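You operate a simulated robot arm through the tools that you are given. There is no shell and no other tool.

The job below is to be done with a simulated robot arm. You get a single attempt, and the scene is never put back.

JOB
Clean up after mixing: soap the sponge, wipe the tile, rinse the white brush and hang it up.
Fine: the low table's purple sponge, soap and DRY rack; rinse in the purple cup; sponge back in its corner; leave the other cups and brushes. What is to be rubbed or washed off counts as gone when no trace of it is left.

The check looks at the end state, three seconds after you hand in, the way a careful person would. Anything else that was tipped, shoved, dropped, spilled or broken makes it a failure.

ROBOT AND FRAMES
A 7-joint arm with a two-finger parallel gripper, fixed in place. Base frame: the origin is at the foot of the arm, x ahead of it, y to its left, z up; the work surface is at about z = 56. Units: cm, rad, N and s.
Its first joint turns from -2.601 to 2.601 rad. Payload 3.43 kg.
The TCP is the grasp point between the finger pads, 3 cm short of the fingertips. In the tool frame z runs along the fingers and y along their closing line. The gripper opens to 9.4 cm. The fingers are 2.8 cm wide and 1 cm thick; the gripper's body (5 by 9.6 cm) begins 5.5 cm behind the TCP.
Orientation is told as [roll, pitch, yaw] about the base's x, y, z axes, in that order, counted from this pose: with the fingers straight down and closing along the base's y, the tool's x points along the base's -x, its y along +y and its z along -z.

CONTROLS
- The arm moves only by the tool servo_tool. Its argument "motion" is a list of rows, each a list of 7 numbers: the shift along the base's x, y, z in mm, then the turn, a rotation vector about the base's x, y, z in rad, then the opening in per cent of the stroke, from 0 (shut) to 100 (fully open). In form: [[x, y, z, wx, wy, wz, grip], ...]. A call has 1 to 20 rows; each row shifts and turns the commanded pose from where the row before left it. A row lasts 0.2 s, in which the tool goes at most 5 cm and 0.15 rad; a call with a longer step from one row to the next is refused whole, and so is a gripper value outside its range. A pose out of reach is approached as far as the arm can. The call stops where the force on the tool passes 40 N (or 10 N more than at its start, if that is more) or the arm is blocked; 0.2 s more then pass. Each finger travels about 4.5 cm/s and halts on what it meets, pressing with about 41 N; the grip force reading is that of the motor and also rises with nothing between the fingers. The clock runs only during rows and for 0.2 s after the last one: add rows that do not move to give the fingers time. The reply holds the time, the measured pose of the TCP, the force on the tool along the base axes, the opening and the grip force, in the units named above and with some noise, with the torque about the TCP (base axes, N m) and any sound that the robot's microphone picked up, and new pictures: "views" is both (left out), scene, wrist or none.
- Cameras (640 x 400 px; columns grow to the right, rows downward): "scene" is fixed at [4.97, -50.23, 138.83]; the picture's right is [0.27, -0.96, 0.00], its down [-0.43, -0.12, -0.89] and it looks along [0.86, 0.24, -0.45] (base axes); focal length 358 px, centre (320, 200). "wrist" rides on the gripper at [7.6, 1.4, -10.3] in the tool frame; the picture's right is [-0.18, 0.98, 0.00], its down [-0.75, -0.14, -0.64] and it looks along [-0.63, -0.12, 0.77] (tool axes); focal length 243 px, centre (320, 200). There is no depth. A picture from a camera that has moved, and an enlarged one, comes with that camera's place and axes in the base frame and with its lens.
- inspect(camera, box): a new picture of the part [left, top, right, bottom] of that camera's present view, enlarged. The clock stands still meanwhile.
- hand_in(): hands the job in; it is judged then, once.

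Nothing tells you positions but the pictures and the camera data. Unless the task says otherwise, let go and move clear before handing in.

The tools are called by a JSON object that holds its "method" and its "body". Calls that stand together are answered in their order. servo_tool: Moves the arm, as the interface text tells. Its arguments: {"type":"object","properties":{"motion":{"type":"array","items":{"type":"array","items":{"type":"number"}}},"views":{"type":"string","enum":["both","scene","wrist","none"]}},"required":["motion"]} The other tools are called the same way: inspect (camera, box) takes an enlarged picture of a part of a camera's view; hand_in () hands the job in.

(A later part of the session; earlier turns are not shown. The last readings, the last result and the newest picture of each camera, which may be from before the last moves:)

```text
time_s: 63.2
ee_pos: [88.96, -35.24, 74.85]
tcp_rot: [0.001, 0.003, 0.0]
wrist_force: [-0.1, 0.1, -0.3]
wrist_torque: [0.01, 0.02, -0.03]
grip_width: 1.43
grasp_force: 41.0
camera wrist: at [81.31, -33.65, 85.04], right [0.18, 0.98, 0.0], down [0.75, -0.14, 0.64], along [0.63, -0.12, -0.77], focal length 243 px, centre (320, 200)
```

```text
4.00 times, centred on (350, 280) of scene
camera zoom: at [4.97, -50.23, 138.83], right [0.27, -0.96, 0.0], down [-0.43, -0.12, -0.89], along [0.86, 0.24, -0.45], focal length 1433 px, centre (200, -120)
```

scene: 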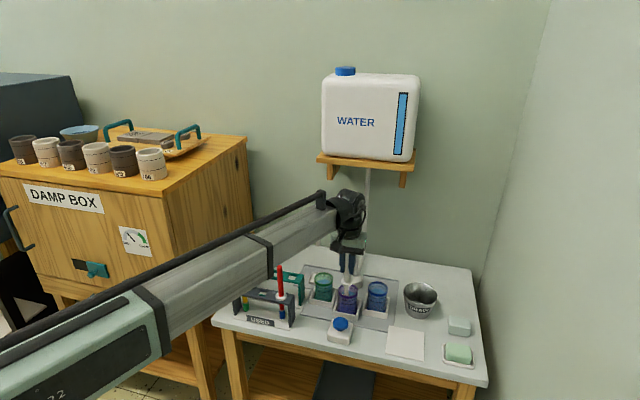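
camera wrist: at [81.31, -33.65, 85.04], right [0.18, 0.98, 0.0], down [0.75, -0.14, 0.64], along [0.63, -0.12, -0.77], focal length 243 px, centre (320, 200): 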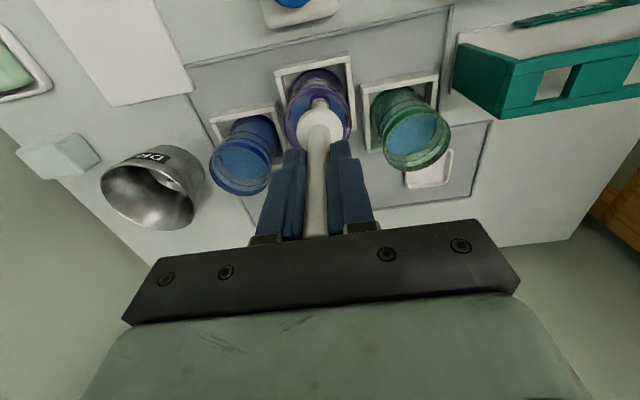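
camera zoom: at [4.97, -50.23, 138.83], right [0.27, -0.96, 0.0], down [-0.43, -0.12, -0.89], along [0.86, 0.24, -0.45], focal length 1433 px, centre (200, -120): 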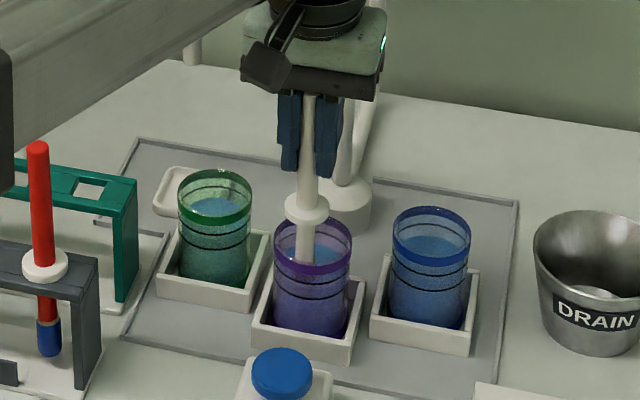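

The bristles are submerged and the collar clears the rim. I'll stir in gentle 8 mm circles.

{"method": "servo_tool", "body": {"motion": [[8, 0, 0, 0, 0, 0, 8], [-2.3, 5.7, 0, 0, 0, 0, 8], [-5.7, 2.3, 0, 0, 0, 0, 8], [-5.7, -2.3, 0, 0, 0, 0, 8], [-2.3, -5.7, 0, 0, 0, 0, 8], [2.3, -5.7, 0, 0, 0, 0, 8], [5.7, -2.3, 0, 0, 0, 0, 8], [5.7, 2.3, 0, 0, 0, 0, 8], [2.3, 5.7, 0, 0, 0, 0, 8], [-2.3, 5.7, 0, 0, 0, 0, 8], [-5.7, 2.3, 0, 0, 0, 0, 8], [-5.7, -2.3, 0, 0, 0, 0, 8], [-2.3, -5.7, 0, 0, 0, 0, 8], [2.3, -5.7, 0, 0, 0, 0, 8], [5.7, -2.3, 0, 0, 0, 0, 8], [5.7, 2.3, 0, 0, 0, 0, 8], [2.3, 5.7, 0, 0, 0, 0, 8], [-8, 0, 0, 0, 0, 0, 8], [0, 0, 0, 0, 0, 0, 8]], "views": "both"}}

{"method": "inspect", "body": {"camera": "scene", "box": [300, 230, 400, 330]}}

{"method": "inspect", "body": {"camera": "wrist", "box": [220, 20, 440, 180]}}

```text
time_s: 67.2
ee_pos: [89.12, -35.2, 74.81]
tcp_rot: [-0.001, -0.001, 0.0]
wrist_force: [-0.1, 0.6, 0.0]
wrist_torque: [-0.02, -0.01, 0.01]
grip_width: 1.45
grasp_force: 40.8
camera wrist: at [81.37, -33.71, 84.97], right [0.18, 0.98, 0.0], down [0.75, -0.14, 0.64], along [0.63, -0.12, -0.77], focal length 243 px, centre (320, 200)
```

scene: 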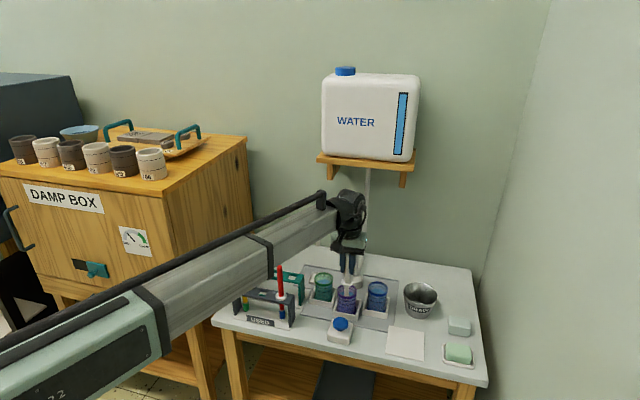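
wrist: 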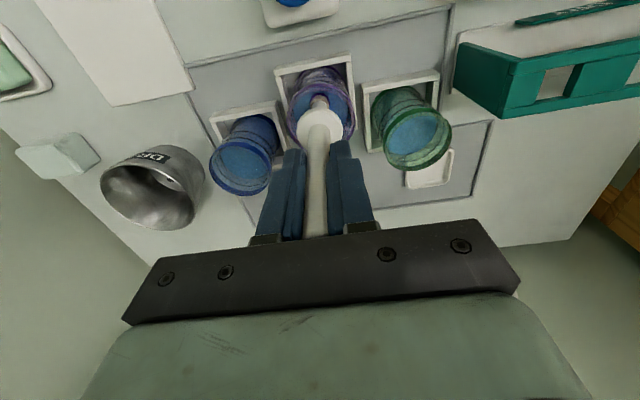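

```text
4.00 times, centred on (350, 280) of scene
camera zoom: at [4.97, -50.23, 138.83], right [0.27, -0.96, 0.0], down [-0.43, -0.12, -0.89], along [0.86, 0.24, -0.45], focal length 1433 px, centre (200, -120)
```

zoom: 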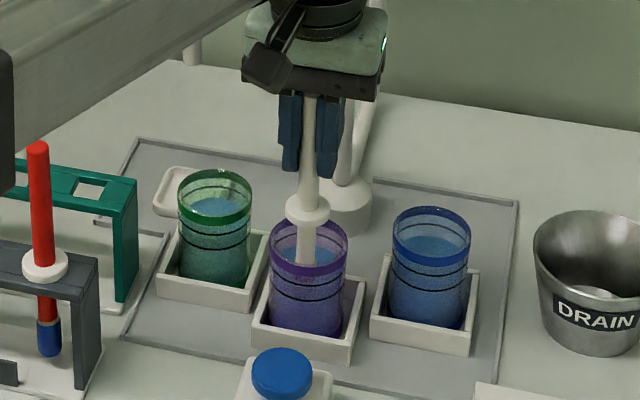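

```text
2.50 times, centred on (330, 100) of wrist
camera zoom: at [81.37, -33.71, 84.97], right [0.18, 0.98, 0.0], down [0.75, -0.14, 0.64], along [0.63, -0.12, -0.77], focal length 606 px, centre (295, 450)
```

zoom: 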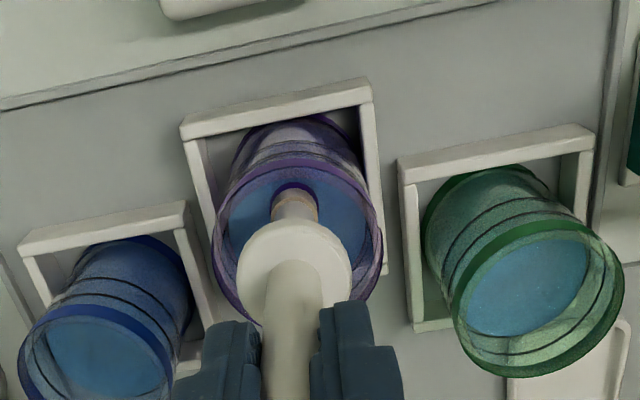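

The purple cup seems to have shifted a few millimetres inside its holder, so I'll use smaller motions from here. I'll raise the brush slowly to check the bristles and the cup.

{"method": "servo_tool", "body": {"motion": [[0, 0, 8, 0, 0, 0, 8], [0, 0, 10, 0, 0, 0, 8], [0, 0, 12, 0, 0, 0, 8], [0, 0, 12, 0, 0, 0, 8], [0, 0, 12, 0, 0, 0, 8], [0, 0, 12, 0, 0, 0, 8], [0, 0, 12, 0, 0, 0, 8], [0, 0, 12, 0, 0, 0, 8], [0, 0, 12, 0, 0, 0, 8], [0, 0, 10, 0, 0, 0, 8], [0, 0, 8, 0, 0, 0, 8], [0, 0, 0, 0, 0, 0, 8], [0, 0, 0, 0, 0, 0, 8]], "views": "both"}}

{"method": "inspect", "body": {"camera": "wrist", "box": [220, 20, 440, 180]}}

{"method": "inspect", "body": {"camera": "scene", "box": [300, 230, 400, 330]}}

{"method": "inspect", "body": {"camera": "scene", "box": [330, 240, 370, 280]}}

```text
time_s: 70.0
ee_pos: [89.01, -35.09, 86.85]
tcp_rot: [0.002, 0.002, 0.0]
wrist_force: [-0.7, -1.1, 0.0]
wrist_torque: [0.02, 0.0, 0.0]
grip_width: 1.46
grasp_force: 41.3
camera wrist: at [81.27, -33.57, 97.0], right [0.18, 0.98, 0.0], down [0.75, -0.14, 0.64], along [0.63, -0.12, -0.77], focal length 243 px, centre (320, 200)
```

scene: 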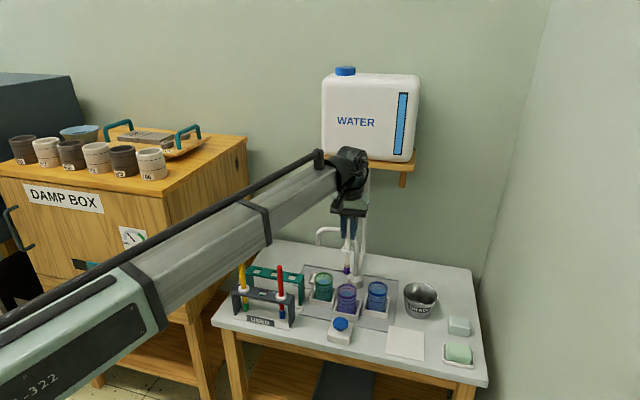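
wrist: 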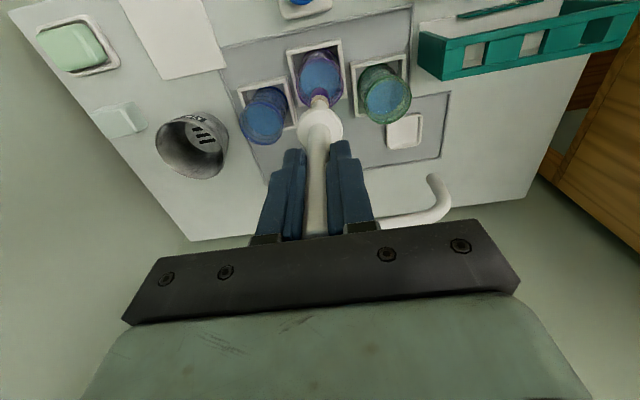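

```text
2.50 times, centred on (330, 100) of wrist
camera zoom: at [81.27, -33.57, 97.0], right [0.18, 0.98, 0.0], down [0.75, -0.14, 0.64], along [0.63, -0.12, -0.77], focal length 606 px, centre (295, 450)
```

zoom: 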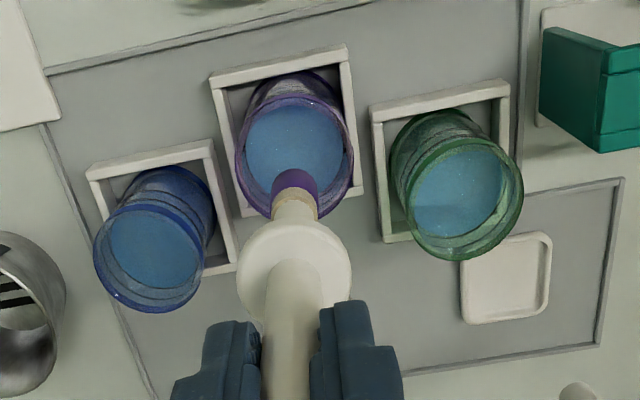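

```text
4.00 times, centred on (350, 280) of scene
camera zoom: at [4.97, -50.23, 138.83], right [0.27, -0.96, 0.0], down [-0.43, -0.12, -0.89], along [0.86, 0.24, -0.45], focal length 1433 px, centre (200, -120)
```

zoom: 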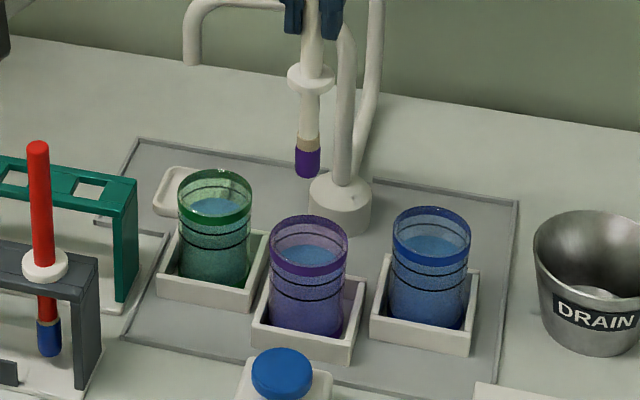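

```text
10.00 times, centred on (350, 260) of scene
camera zoom: at [4.97, -50.23, 138.83], right [0.27, -0.96, 0.0], down [-0.43, -0.12, -0.89], along [0.86, 0.24, -0.45], focal length 3582 px, centre (20, -400)
```

zoom: 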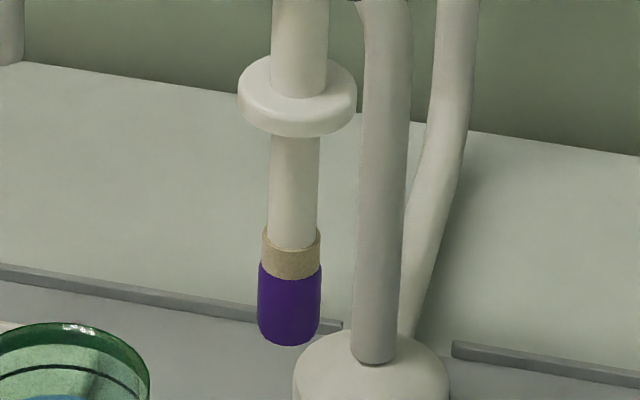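

The bristles are still purple. Comparing both cameras, my stirring centre was about 4–5 mm off: the cup centre is nearer (89.4,-35.3). I'll re-centre, dip again and stir longer with smaller circles.

{"method": "servo_tool", "body": {"motion": [[4, -2, -10, 0, 0, 0, 8], [0, 0, -12, 0, 0, 0, 8], [0, 0, -12, 0, 0, 0, 8], [0, 0, -12, 0, 0, 0, 8], [0, 0, -12, 0, 0, 0, 8], [0, 0, -12, 0, 0, 0, 8], [0, 0, -12, 0, 0, 0, 8], [0, 0, -12, 0, 0, 0, 8], [0, 0, -12, 0, 0, 0, 8], [0, 0, -10, 0, 0, 0, 8], [0, 0, -6, 0, 0, 0, 8], [0, 0, 0, 0, 0, 0, 8], [0, 0, 0, 0, 0, 0, 8]], "views": "wrist"}}

{"method": "inspect", "body": {"camera": "scene", "box": [300, 230, 400, 330]}}

{"method": "inspect", "body": {"camera": "wrist", "box": [250, 40, 390, 160]}}

```text
time_s: 72.8
ee_pos: [89.3, -35.31, 74.55]
tcp_rot: [0.0, 0.002, 0.001]
wrist_force: [0.5, -0.4, 0.0]
wrist_torque: [0.02, 0.02, -0.03]
grip_width: 1.46
grasp_force: 41.3
camera wrist: at [81.71, -33.79, 84.78], right [0.18, 0.98, 0.0], down [0.75, -0.14, 0.64], along [0.63, -0.12, -0.77], focal length 243 px, centre (320, 200)
```

wrist: 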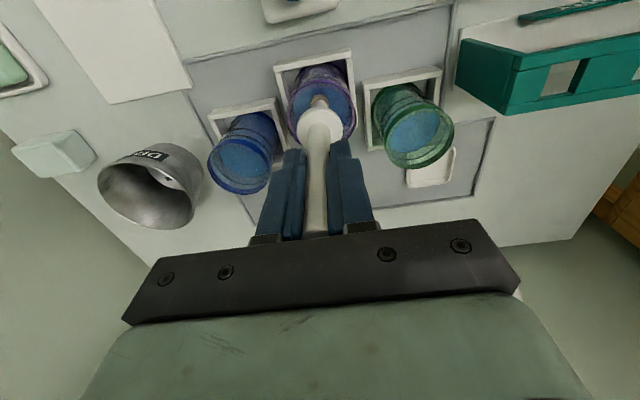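

```text
4.00 times, centred on (350, 280) of scene
camera zoom: at [4.97, -50.23, 138.83], right [0.27, -0.96, 0.0], down [-0.43, -0.12, -0.89], along [0.86, 0.24, -0.45], focal length 1433 px, centre (200, -120)
```

zoom: 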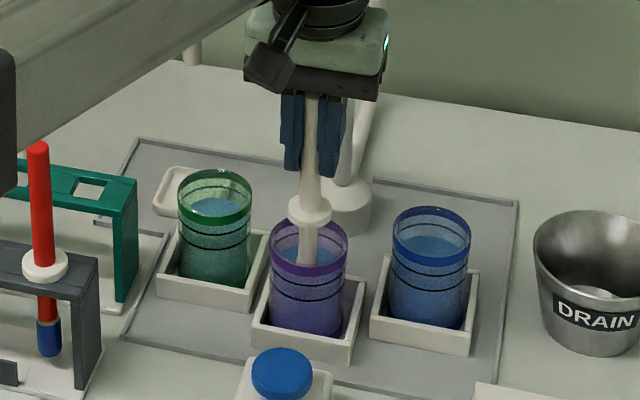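

```text
3.33 times, centred on (320, 100) of wrist
camera zoom: at [81.71, -33.79, 84.78], right [0.18, 0.98, 0.0], down [0.75, -0.14, 0.64], along [0.63, -0.12, -0.77], focal length 809 px, centre (320, 533)
```

zoom: 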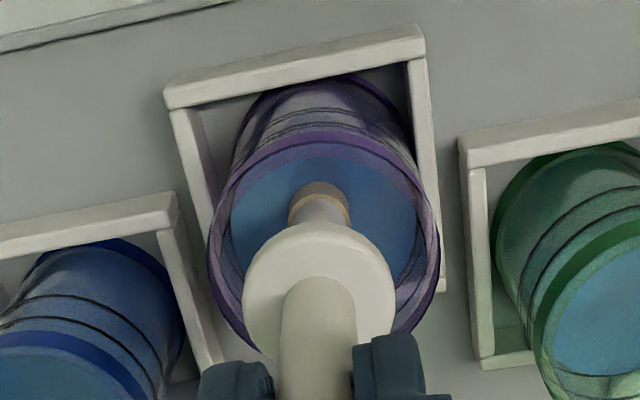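

The brush is near the cup's centre with the bristles fully under. I'll stir gently with combined circles and small vertical plunges.

{"method": "servo_tool", "body": {"motion": [[8, 0, 0, 0, 0, 0, 8], [-1.8, 4.2, 4, 0, 0, 0, 8], [-4.2, 1.8, 4, 0, 0, 0, 8], [-4.2, -1.8, -4, 0, 0, 0, 8], [-1.8, -4.2, -4, 0, 0, 0, 8], [1.8, -4.2, 4, 0, 0, 0, 8], [4.2, -1.8, 4, 0, 0, 0, 8], [4.2, 1.8, -4, 0, 0, 0, 8], [1.8, 4.2, -4, 0, 0, 0, 8], [-1.8, 4.2, 4, 0, 0, 0, 8], [-4.2, 1.8, 4, 0, 0, 0, 8], [-4.2, -1.8, -4, 0, 0, 0, 8], [-1.8, -4.2, -4, 0, 0, 0, 8], [1.8, -4.2, 4, 0, 0, 0, 8], [4.2, -1.8, 4, 0, 0, 0, 8], [4.2, 1.8, -4, 0, 0, 0, 8], [1.8, 4.2, -4, 0, 0, 0, 8], [0, 0, 0, 0, 0, 0, 8]], "views": "wrist"}}

{"method": "inspect", "body": {"camera": "scene", "box": [300, 230, 400, 330]}}

{"method": "inspect", "body": {"camera": "wrist", "box": [250, 40, 390, 160]}}

```text
time_s: 76.6
ee_pos: [90.35, -35.24, 74.64]
tcp_rot: [0.0, 0.0, 0.0]
wrist_force: [0.1, 0.2, 0.3]
wrist_torque: [0.0, -0.03, -0.01]
grip_width: 1.47
grasp_force: 40.3
camera wrist: at [82.49, -33.84, 84.76], right [0.18, 0.98, 0.0], down [0.75, -0.14, 0.64], along [0.63, -0.12, -0.77], focal length 243 px, centre (320, 200)
```

wrist: 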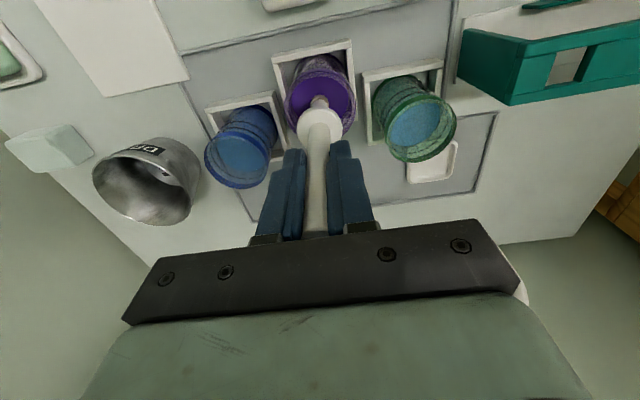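

```text
4.00 times, centred on (350, 280) of scene
camera zoom: at [4.97, -50.23, 138.83], right [0.27, -0.96, 0.0], down [-0.43, -0.12, -0.89], along [0.86, 0.24, -0.45], focal length 1433 px, centre (200, -120)
```

zoom: 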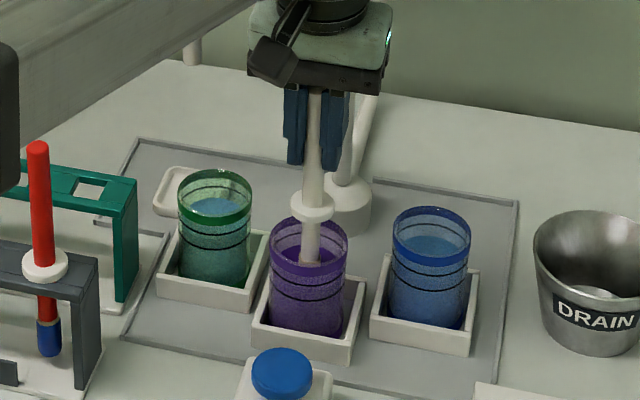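

```text
3.33 times, centred on (320, 100) of wrist
camera zoom: at [82.49, -33.84, 84.76], right [0.18, 0.98, 0.0], down [0.75, -0.14, 0.64], along [0.63, -0.12, -0.77], focal length 809 px, centre (320, 533)
```

zoom: 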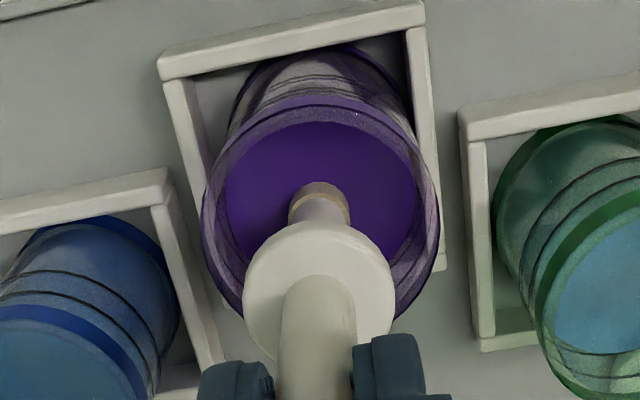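

The water has turned purple, so paint is coming off, and the cup hasn't moved further. I'll raise the brush to check the bristles.

{"method": "servo_tool", "body": {"motion": [[-2, 0, 6, 0, 0, 0, 8], [0, 0, 8, 0, 0, 0, 8], [0, 0, 10, 0, 0, 0, 8], [0, 0, 12, 0, 0, 0, 8], [0, 0, 12, 0, 0, 0, 8], [0, 0, 12, 0, 0, 0, 8], [0, 0, 12, 0, 0, 0, 8], [0, 0, 12, 0, 0, 0, 8], [0, 0, 12, 0, 0, 0, 8], [0, 0, 12, 0, 0, 0, 8], [0, 0, 10, 0, 0, 0, 8], [0, 0, 6, 0, 0, 0, 8], [0, 0, 0, 0, 0, 0, 8], [0, 0, 0, 0, 0, 0, 8]], "views": "both"}}

{"method": "inspect", "body": {"camera": "wrist", "box": [250, 20, 390, 160]}}

{"method": "inspect", "body": {"camera": "scene", "box": [330, 230, 370, 270]}}

{"method": "inspect", "body": {"camera": "scene", "box": [300, 230, 400, 330]}}

```text
time_s: 79.6
ee_pos: [89.92, -35.44, 86.91]
tcp_rot: [0.0, 0.001, 0.001]
wrist_force: [0.1, 1.0, -0.7]
wrist_torque: [-0.01, 0.0, -0.02]
grip_width: 1.45
grasp_force: 42.1
camera wrist: at [82.29, -33.87, 97.17], right [0.18, 0.98, 0.0], down [0.75, -0.14, 0.64], along [0.63, -0.12, -0.77], focal length 243 px, centre (320, 200)
```

scene: 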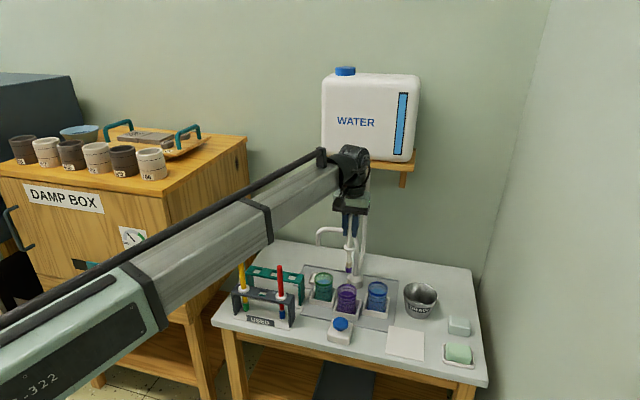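
wrist: 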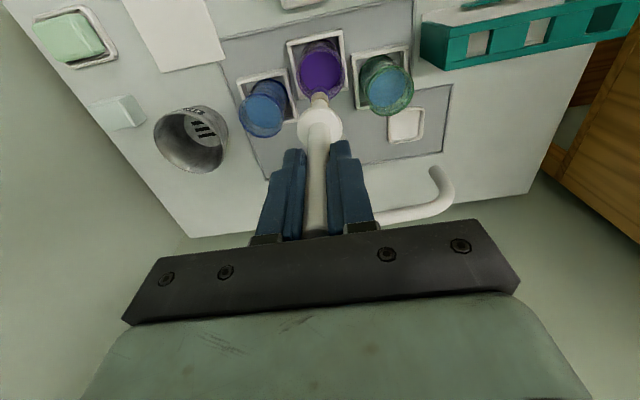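

```text
2.86 times, centred on (320, 90) of wrist
camera zoom: at [82.29, -33.87, 97.17], right [0.18, 0.98, 0.0], down [0.75, -0.14, 0.64], along [0.63, -0.12, -0.77], focal length 693 px, centre (320, 514)
```

zoom: 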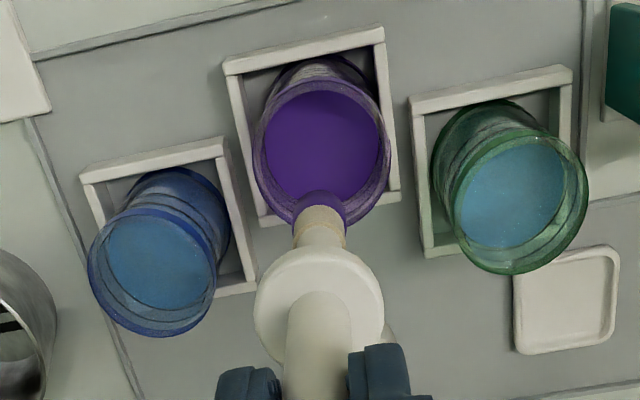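

```text
10.00 times, centred on (350, 250) of scene
camera zoom: at [4.97, -50.23, 138.83], right [0.27, -0.96, 0.0], down [-0.43, -0.12, -0.89], along [0.86, 0.24, -0.45], focal length 3582 px, centre (20, -300)
```

zoom: 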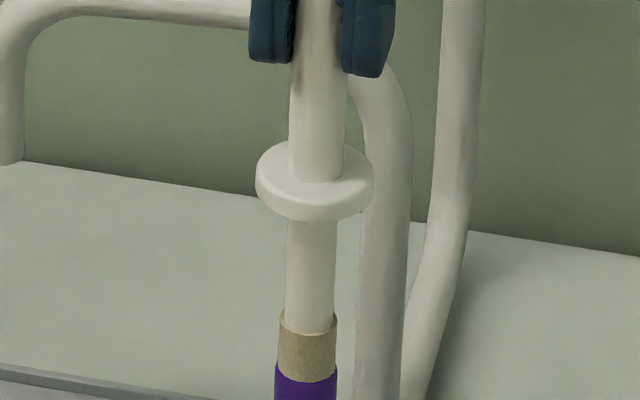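

```text
4.00 times, centred on (350, 280) of scene
camera zoom: at [4.97, -50.23, 138.83], right [0.27, -0.96, 0.0], down [-0.43, -0.12, -0.89], along [0.86, 0.24, -0.45], focal length 1433 px, centre (200, -120)
```

zoom: 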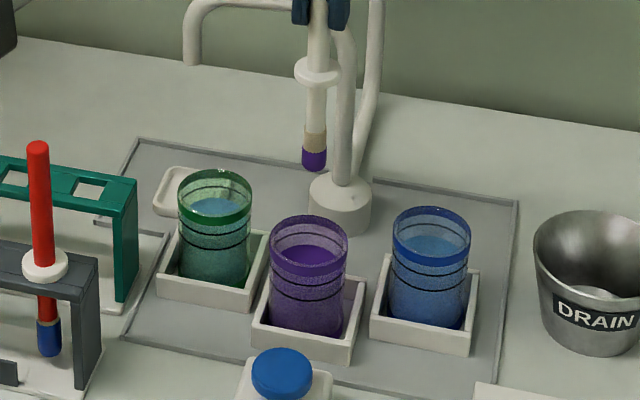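

The purple area has shrunk: tan, clean bristle now shows above a smaller purple tip. I'll take a closer look at the remaining paint.

{"method": "inspect", "body": {"camera": "scene", "box": [335, 260, 365, 290]}}

{"method": "inspect", "body": {"camera": "wrist", "box": [290, 60, 350, 120]}}

```text
13.33 times, centred on (350, 275) of scene
camera zoom: at [4.97, -50.23, 138.83], right [0.27, -0.96, 0.0], down [-0.43, -0.12, -0.89], along [0.86, 0.24, -0.45], focal length 4776 px, centre (-80, -800)
```

zoom: 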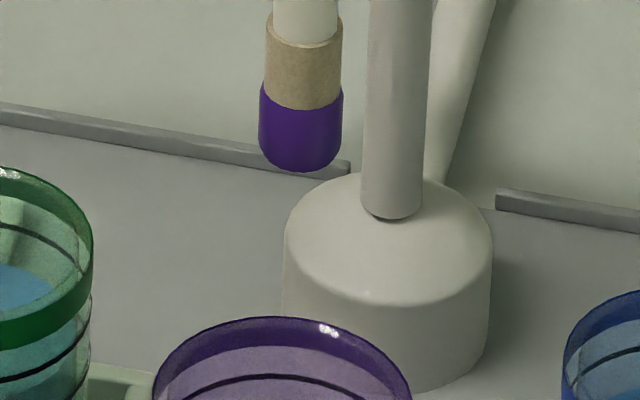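

```text
6.67 times, centred on (320, 90) of wrist
camera zoom: at [82.29, -33.87, 97.17], right [0.18, 0.98, 0.0], down [0.75, -0.14, 0.64], along [0.63, -0.12, -0.77], focal length 1618 px, centre (320, 933)
```

zoom: 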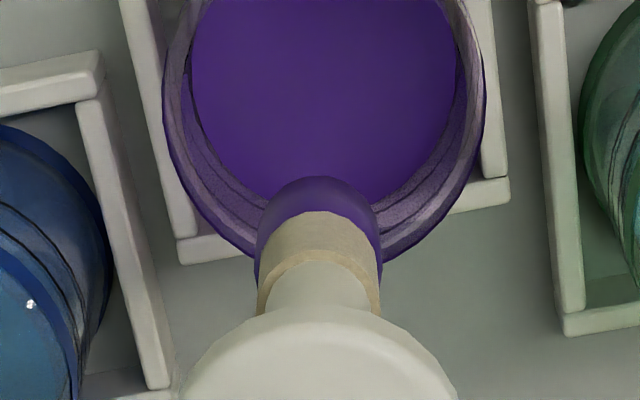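

Paint remains only on the lower tip, about 2 cm, down from about 3.7 cm. I'll dip and stir again to see whether it keeps coming off.

{"method": "servo_tool", "body": {"motion": [[0, 0, -10, 0, 0, 0, 8], [0, 0, -14, 0, 0, 0, 8], [0, 0, -14, 0, 0, 0, 8], [0, 0, -14, 0, 0, 0, 8], [0, 0, -14, 0, 0, 0, 8], [0, 0, -14, 0, 0, 0, 8], [0, 0, -14, 0, 0, 0, 8], [0, 0, -12, 0, 0, 0, 8], [0, 0, -10, 0, 0, 0, 8], [0, 0, -6, 0, 0, 0, 8], [0, 0, 0, 0, 0, 0, 8]], "views": "none"}}

{"method": "servo_tool", "body": {"motion": [[6, 0, 0, 0, 0, 0, 8], [-1.8, 4.2, 4, 0, 0, 0, 8], [-4.2, 1.8, 4, 0, 0, 0, 8], [-4.2, -1.8, -4, 0, 0, 0, 8], [-1.8, -4.2, -4, 0, 0, 0, 8], [1.8, -4.2, 4, 0, 0, 0, 8], [4.2, -1.8, 4, 0, 0, 0, 8], [4.2, 1.8, -4, 0, 0, 0, 8], [1.8, 4.2, -4, 0, 0, 0, 8], [-1.8, 4.2, 4, 0, 0, 0, 8], [-4.2, 1.8, 4, 0, 0, 0, 8], [-4.2, -1.8, -4, 0, 0, 0, 8], [-1.8, -4.2, -4, 0, 0, 0, 8], [1.8, -4.2, 4, 0, 0, 0, 8], [4.2, -1.8, 4, 0, 0, 0, 8], [4.2, 1.8, -4, 0, 0, 0, 8], [1.8, 4.2, -4, 0, 0, 0, 8], [-6, 0, 0, 0, 0, 0, 8], [0, 0, 0, 0, 0, 0, 8]], "views": "wrist"}}

{"method": "servo_tool", "body": {"motion": [[0, 0, 6, 0, 0, 0, 8], [0, 0, 8, 0, 0, 0, 8], [0, 0, 10, 0, 0, 0, 8], [0, 0, 12, 0, 0, 0, 8], [0, 0, 12, 0, 0, 0, 8], [0, 0, 12, 0, 0, 0, 8], [0, 0, 12, 0, 0, 0, 8], [0, 0, 12, 0, 0, 0, 8], [0, 0, 12, 0, 0, 0, 8], [0, 0, 12, 0, 0, 0, 8], [0, 0, 10, 0, 0, 0, 8], [0, 0, 6, 0, 0, 0, 8], [0, 0, 0, 0, 0, 0, 8], [0, 0, 0, 0, 0, 0, 8]], "views": "both"}}

{"method": "inspect", "body": {"camera": "scene", "box": [335, 260, 365, 290]}}

{"method": "inspect", "body": {"camera": "wrist", "box": [290, 60, 350, 120]}}

```text
time_s: 82.0
ee_pos: [90.14, -35.39, 74.72]
tcp_rot: [-0.001, 0.0, 0.0]
wrist_force: [0.0, 0.0, 0.2]
wrist_torque: [-0.01, 0.02, 0.02]
grip_width: 1.46
grasp_force: 41.1
```

```text
time_s: 86.0
ee_pos: [90.01, -35.35, 74.84]
tcp_rot: [0.0, 0.002, 0.001]
wrist_force: [0.3, -0.6, 0.0]
wrist_torque: [0.0, 0.0, 0.01]
grip_width: 1.45
grasp_force: 41.0
camera wrist: at [82.33, -33.88, 84.93], right [0.18, 0.98, 0.0], down [0.75, -0.14, 0.64], along [0.63, -0.12, -0.77], focal length 243 px, centre (320, 200)
```

wrist: 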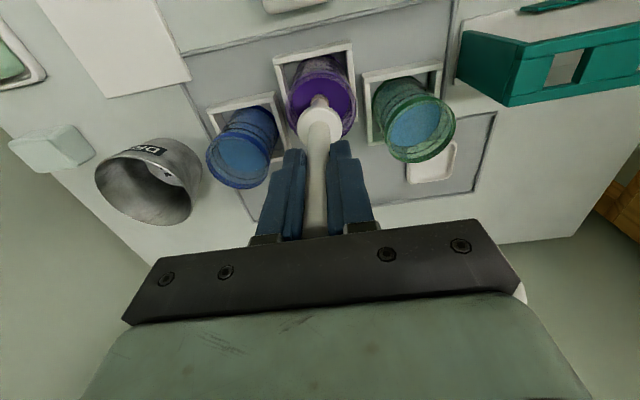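

```text
time_s: 89.0
ee_pos: [90.08, -35.22, 87.1]
tcp_rot: [0.0, 0.002, 0.001]
wrist_force: [0.1, 0.9, -0.5]
wrist_torque: [0.03, -0.03, -0.01]
grip_width: 1.46
grasp_force: 40.8
camera wrist: at [82.29, -33.81, 97.42], right [0.18, 0.98, 0.0], down [0.75, -0.14, 0.64], along [0.63, -0.12, -0.77], focal length 243 px, centre (320, 200)
```

scene: 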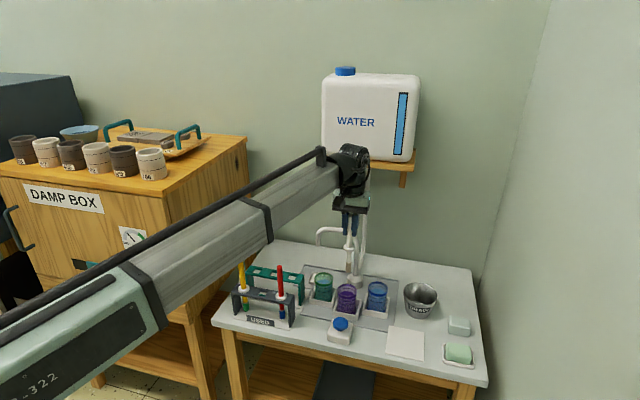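
wrist: 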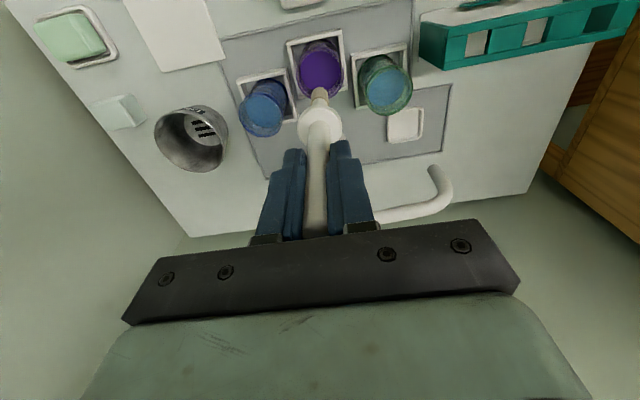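

```text
13.33 times, centred on (350, 275) of scene
camera zoom: at [4.97, -50.23, 138.83], right [0.27, -0.96, 0.0], down [-0.43, -0.12, -0.89], along [0.86, 0.24, -0.45], focal length 4776 px, centre (-80, -800)
```

zoom: 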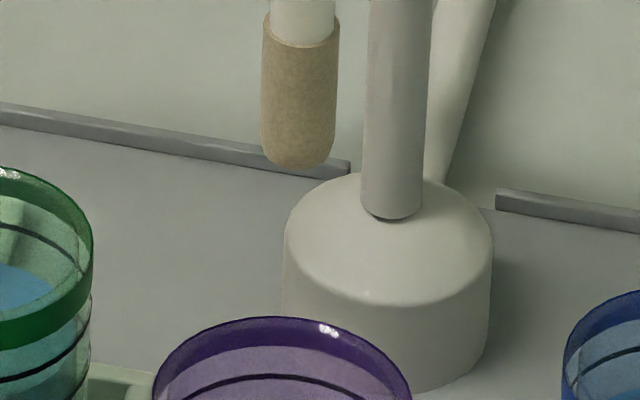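

```text
6.67 times, centred on (320, 90) of wrist
camera zoom: at [82.29, -33.81, 97.42], right [0.18, 0.98, 0.0], down [0.75, -0.14, 0.64], along [0.63, -0.12, -0.77], focal length 1618 px, centre (320, 933)
```

zoom: 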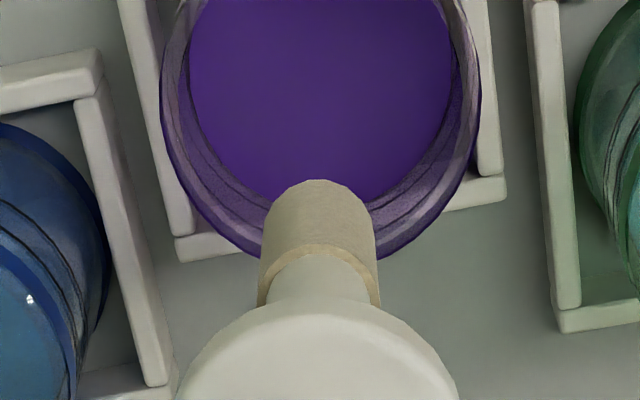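

The bristles are completely tan now, with no purple left. Next I'll raise the brush and carry it over the DRY rack, aiming for the middle hole near (88.9,-11.7).

{"method": "servo_tool", "body": {"motion": [[0, 0, 20, 0, 0, 0, 8], [0, 0, 25, 0, 0, 0, 8], [0, 0, 25, 0, 0, 0, 8], [-1, 20, 5, 0, 0, 0, 8], [-2, 30, 0, 0, 0, 0, 8], [-2, 35, 0, 0, 0, 0, 8], [-2, 35, 0, 0, 0, 0, 8], [-2, 35, 0, 0, 0, 0, 8], [-2, 35, 0, 0, 0, 0, 8], [-1, 30, 0, 0, 0, 0, 8], [0, 15, 0, 0, 0, 0, 8], [0, 0, 0, 0, 0, 0, 8], [0, 0, 0, 0, 0, 0, 8]], "views": "both"}}

{"method": "inspect", "body": {"camera": "wrist", "box": [220, 20, 440, 180]}}

{"method": "inspect", "body": {"camera": "scene", "box": [220, 220, 340, 330]}}

```text
time_s: 91.8
ee_pos: [88.82, -11.74, 94.79]
tcp_rot: [0.001, 0.001, 0.001]
wrist_force: [-0.1, 0.0, -0.9]
wrist_torque: [-0.04, -0.02, 0.02]
grip_width: 1.45
grasp_force: 41.2
camera wrist: at [81.17, -10.31, 104.92], right [0.18, 0.98, 0.0], down [0.75, -0.14, 0.64], along [0.63, -0.12, -0.77], focal length 243 px, centre (320, 200)
```

scene: 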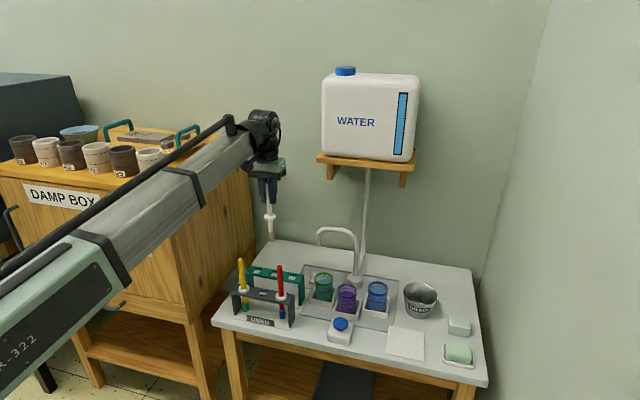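
wrist: 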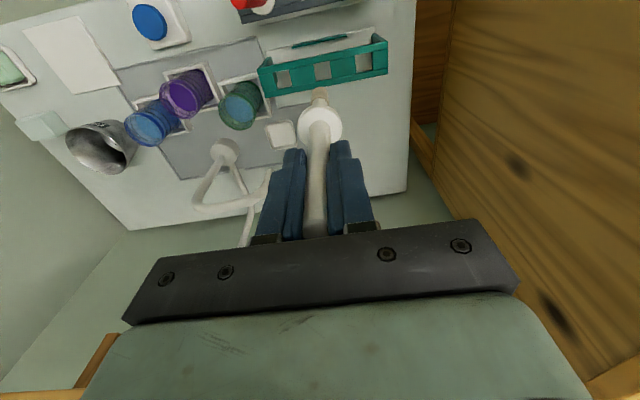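

```text
2.50 times, centred on (330, 100) of wrist
camera zoom: at [81.17, -10.31, 104.92], right [0.18, 0.98, 0.0], down [0.75, -0.14, 0.64], along [0.63, -0.12, -0.77], focal length 606 px, centre (295, 450)
```

zoom: 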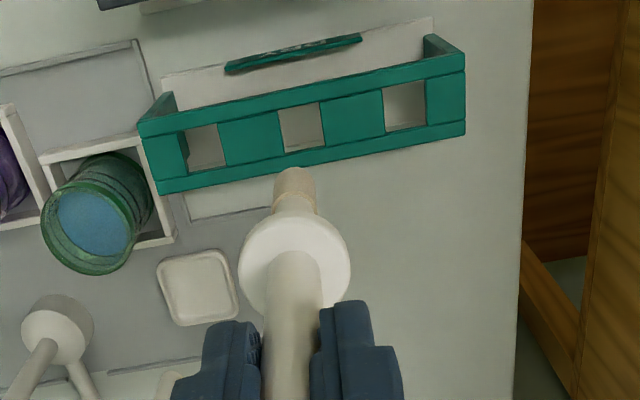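

```text
3.64 times, centred on (280, 275) of scene
camera zoom: at [4.97, -50.23, 138.83], right [0.27, -0.96, 0.0], down [-0.43, -0.12, -0.89], along [0.86, 0.24, -0.45], focal length 1302 px, centre (466, -73)
```

zoom: 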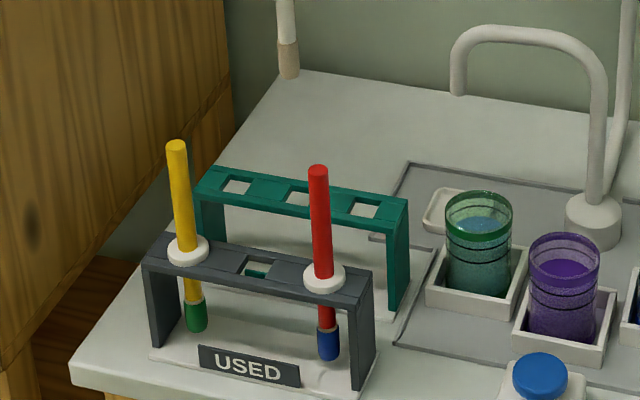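

The middle DRY hole works out to about (89.45,-11.47), about 2.3 cm square, against roughly 1.7 cm bristles. I'll shift over it and lower until the tip is just above the rack for a final alignment check.

{"method": "servo_tool", "body": {"motion": [[6, 3, -10, 0, 0, 0, 8], [0, 0, -20, 0, 0, 0, 8], [0, 0, -25, 0, 0, 0, 8], [0, 0, -25, 0, 0, 0, 8], [0, 0, -18, 0, 0, 0, 8], [0, 0, -5, 0, 0, 0, 8], [0, 0, 0, 0, 0, 0, 8], [0, 0, 0, 0, 0, 0, 8]], "views": "both"}}

{"method": "inspect", "body": {"camera": "wrist", "box": [250, 40, 390, 180]}}

{"method": "inspect", "body": {"camera": "scene", "box": [240, 240, 320, 310]}}

```text
time_s: 93.6
ee_pos: [89.57, -11.56, 84.42]
tcp_rot: [-0.001, 0.0, 0.002]
wrist_force: [0.3, -0.1, -0.8]
wrist_torque: [0.0, 0.02, -0.01]
grip_width: 1.45
grasp_force: 40.9
camera wrist: at [81.78, -10.04, 94.6], right [0.18, 0.98, 0.0], down [0.75, -0.14, 0.64], along [0.63, -0.12, -0.77], focal length 243 px, centre (320, 200)
```

scene: 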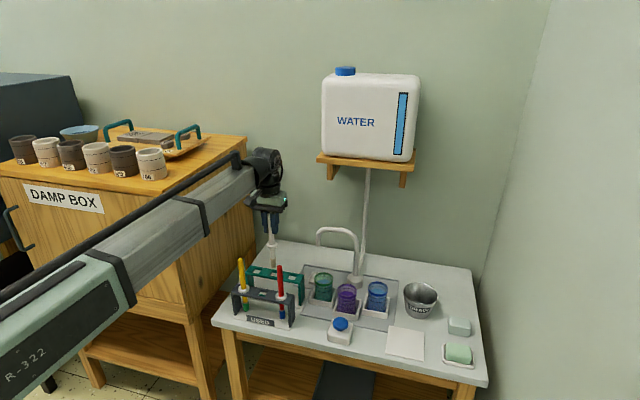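
wrist: 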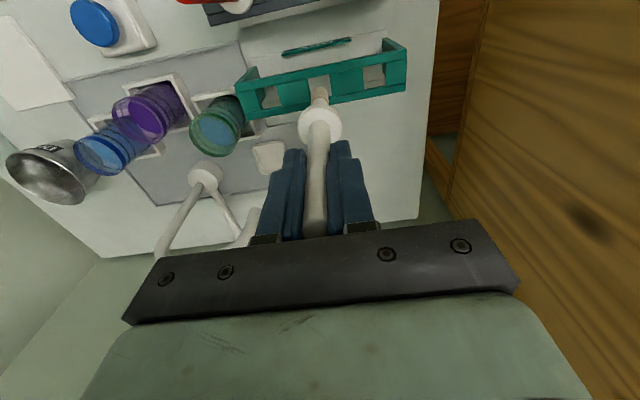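

```text
2.86 times, centred on (320, 110) of wrist
camera zoom: at [81.78, -10.04, 94.6], right [0.18, 0.98, 0.0], down [0.75, -0.14, 0.64], along [0.63, -0.12, -0.77], focal length 693 px, centre (320, 457)
```

zoom: 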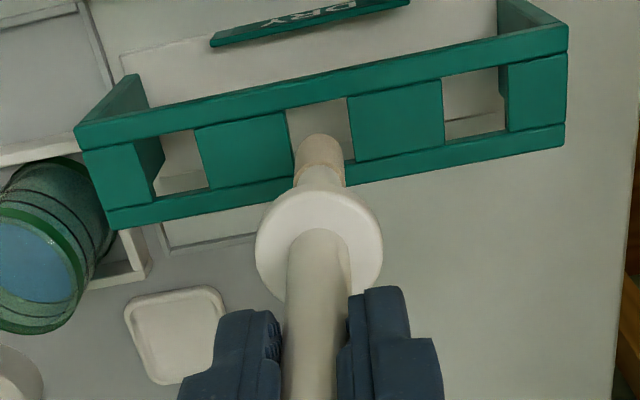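

```text
5.71 times, centred on (280, 275) of scene
camera zoom: at [4.97, -50.23, 138.83], right [0.27, -0.96, 0.0], down [-0.43, -0.12, -0.89], along [0.86, 0.24, -0.45], focal length 2047 px, centre (549, -229)
```

zoom: 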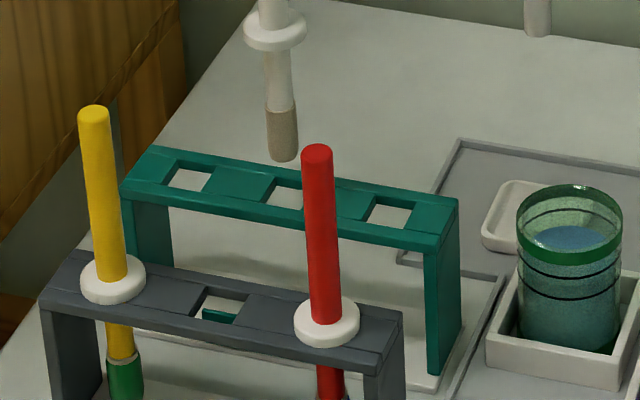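

The label reads "DRY" and the tip is within about 2 mm of the hole centre. I'll apply a 1–2 mm correction and slowly insert, watching force.

{"method": "servo_tool", "body": {"motion": [[1.5, -1, -5, 0, 0, 0, 8], [0, 0, -6, 0, 0, 0, 8], [0, 0, -6, 0, 0, 0, 8], [0, 0, -6, 0, 0, 0, 8], [0, 0, -6, 0, 0, 0, 8], [0, 0, -6, 0, 0, 0, 8], [0, 0, -5, 0, 0, 0, 8], [0, 0, 0, 0, 0, 0, 8]], "views": "both"}}

{"method": "inspect", "body": {"camera": "wrist", "box": [250, 40, 390, 180]}}

{"method": "inspect", "body": {"camera": "scene", "box": [240, 240, 320, 310]}}

```text
time_s: 95.4
ee_pos: [89.55, -11.59, 80.5]
tcp_rot: [0.001, -0.001, 0.0]
wrist_force: [1.4, 0.6, 0.2]
wrist_torque: [-0.02, 0.04, -0.03]
grip_width: 1.44
grasp_force: 41.0
camera wrist: at [81.88, -10.11, 90.63], right [0.18, 0.98, 0.0], down [0.75, -0.14, 0.64], along [0.63, -0.12, -0.77], focal length 243 px, centre (320, 200)
```

scene: 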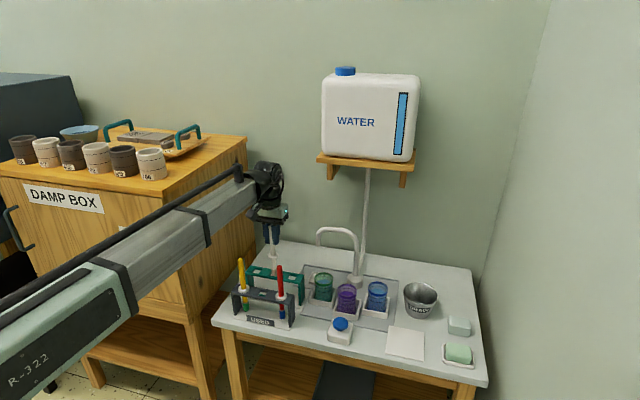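
wrist: 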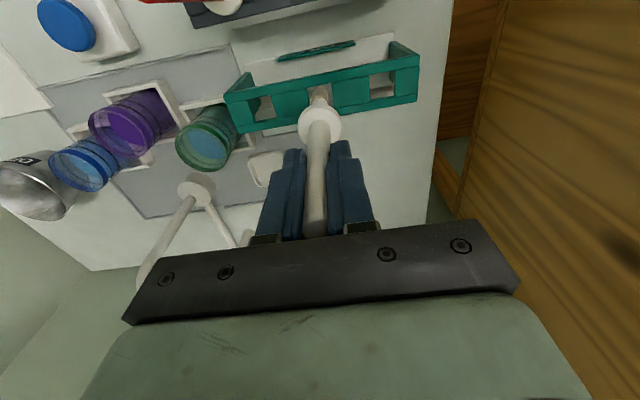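

```text
2.86 times, centred on (320, 110) of wrist
camera zoom: at [81.88, -10.11, 90.63], right [0.18, 0.98, 0.0], down [0.75, -0.14, 0.64], along [0.63, -0.12, -0.77], focal length 693 px, centre (320, 457)
```

zoom: 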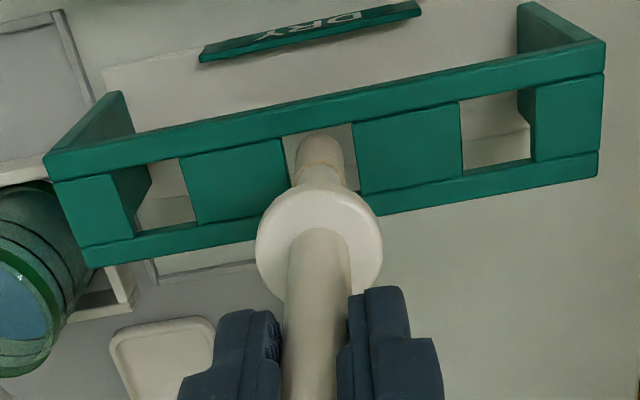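

```text
5.71 times, centred on (280, 275) of scene
camera zoom: at [4.97, -50.23, 138.83], right [0.27, -0.96, 0.0], down [-0.43, -0.12, -0.89], along [0.86, 0.24, -0.45], focal length 2047 px, centre (549, -229)
```

zoom: 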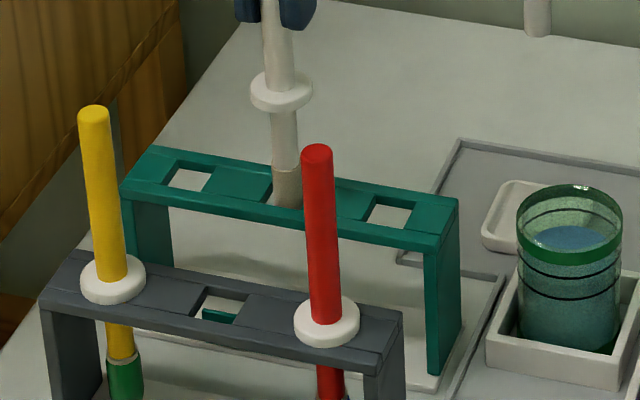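

The tip is entering the hole with balanced margins on all sides and no meaningful force. I'll continue down slowly.

{"method": "servo_tool", "body": {"motion": [[0.5, 0, -4, 0, 0, 0, 8], [0, 0, -4, 0, 0, 0, 8], [0, 0, -4, 0, 0, 0, 8], [0, 0, -4, 0, 0, 0, 8], [0, 0, -4, 0, 0, 0, 8], [0, 0, 0, 0, 0, 0, 8]], "views": "both"}}

{"method": "inspect", "body": {"camera": "wrist", "box": [250, 40, 390, 180]}}

{"method": "inspect", "body": {"camera": "scene", "box": [240, 240, 320, 310]}}

```text
time_s: 96.8
ee_pos: [89.55, -11.45, 78.44]
tcp_rot: [0.002, 0.002, 0.0]
wrist_force: [-0.5, 0.3, 0.5]
wrist_torque: [-0.01, 0.02, -0.01]
grip_width: 1.46
grasp_force: 41.5
camera wrist: at [81.89, -10.07, 88.6], right [0.18, 0.98, 0.0], down [0.75, -0.14, 0.64], along [0.63, -0.12, -0.77], focal length 243 px, centre (320, 200)
```

scene: 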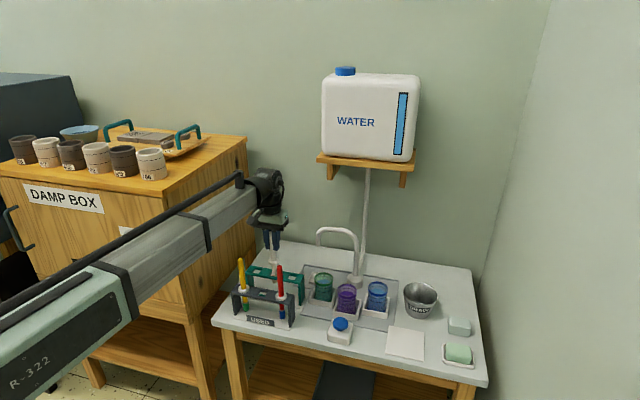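
wrist: 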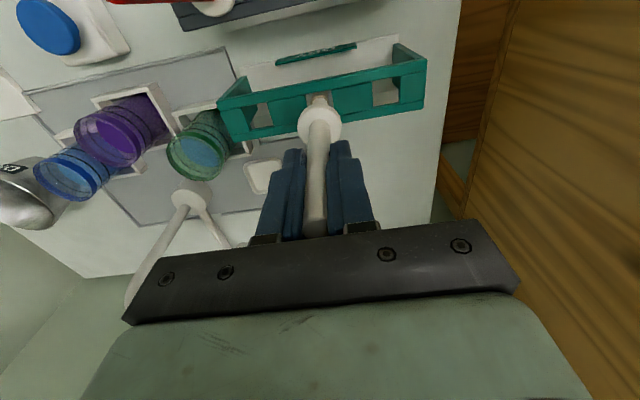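

```text
2.86 times, centred on (320, 110) of wrist
camera zoom: at [81.89, -10.07, 88.6], right [0.18, 0.98, 0.0], down [0.75, -0.14, 0.64], along [0.63, -0.12, -0.77], focal length 693 px, centre (320, 457)
```

zoom: 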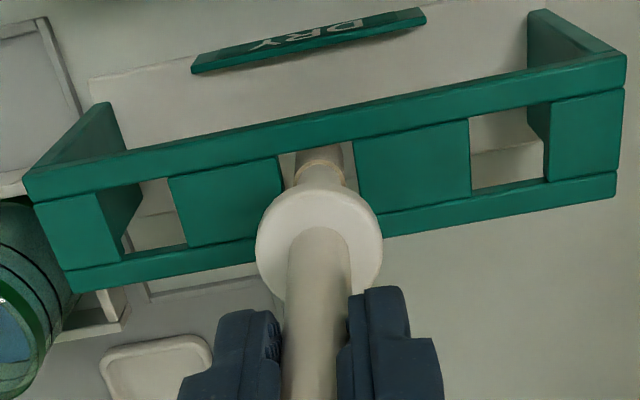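

```text
5.71 times, centred on (280, 275) of scene
camera zoom: at [4.97, -50.23, 138.83], right [0.27, -0.96, 0.0], down [-0.43, -0.12, -0.89], along [0.86, 0.24, -0.45], focal length 2047 px, centre (549, -229)
```

zoom: 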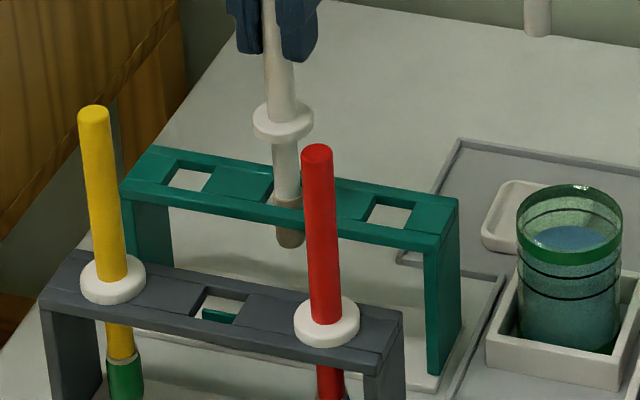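

The tip is through the hole and visible beneath the bar. I'll continue down toward seating the collar.

{"method": "servo_tool", "body": {"motion": [[0, 0, -8, 0, 0, 0, 8], [0, 0, -10, 0, 0, 0, 8], [0, 0, -10, 0, 0, 0, 8], [0, 0, -8, 0, 0, 0, 8], [0, 0, -6, 0, 0, 0, 8], [0, 0, -5, 0, 0, 0, 8], [0, 0, 0, 0, 0, 0, 8]], "views": "both"}}

{"method": "inspect", "body": {"camera": "wrist", "box": [250, 40, 390, 180]}}

{"method": "inspect", "body": {"camera": "scene", "box": [240, 240, 320, 310]}}

```text
time_s: 98.4
ee_pos: [89.54, -11.61, 73.79]
tcp_rot: [0.002, 0.001, 0.0]
wrist_force: [-0.9, -0.5, 12.1]
wrist_torque: [0.16, 0.11, -0.01]
grip_width: 1.43
grasp_force: 41.3
camera wrist: at [81.89, -10.16, 83.96], right [0.18, 0.98, 0.0], down [0.75, -0.14, 0.64], along [0.63, -0.12, -0.77], focal length 243 px, centre (320, 200)
```

scene: 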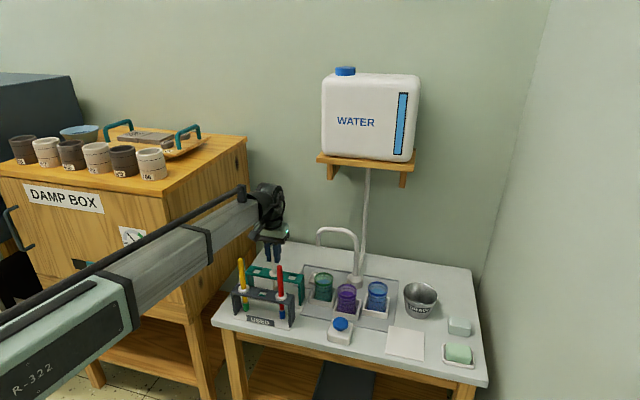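
wrist: 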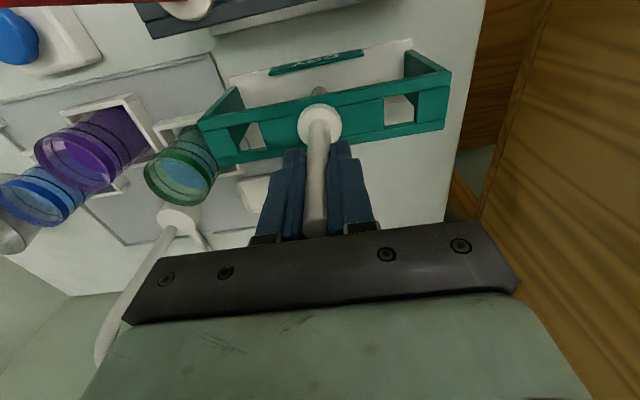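

```text
2.86 times, centred on (320, 110) of wrist
camera zoom: at [81.89, -10.16, 83.96], right [0.18, 0.98, 0.0], down [0.75, -0.14, 0.64], along [0.63, -0.12, -0.77], focal length 693 px, centre (320, 457)
```

zoom: 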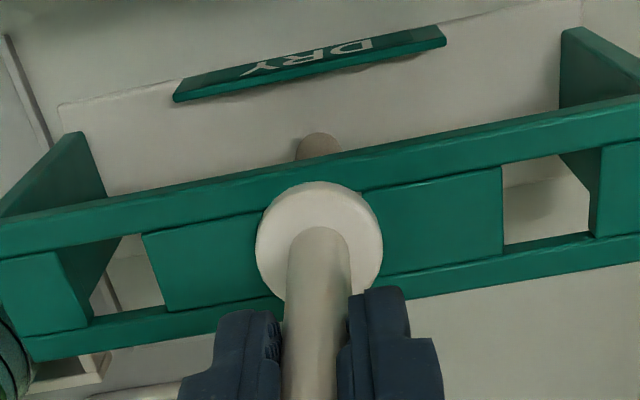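

```text
5.71 times, centred on (280, 275) of scene
camera zoom: at [4.97, -50.23, 138.83], right [0.27, -0.96, 0.0], down [-0.43, -0.12, -0.89], along [0.86, 0.24, -0.45], focal length 2047 px, centre (549, -229)
```

zoom: 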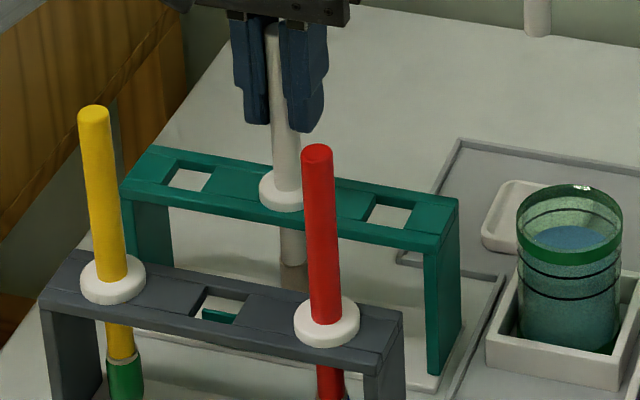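

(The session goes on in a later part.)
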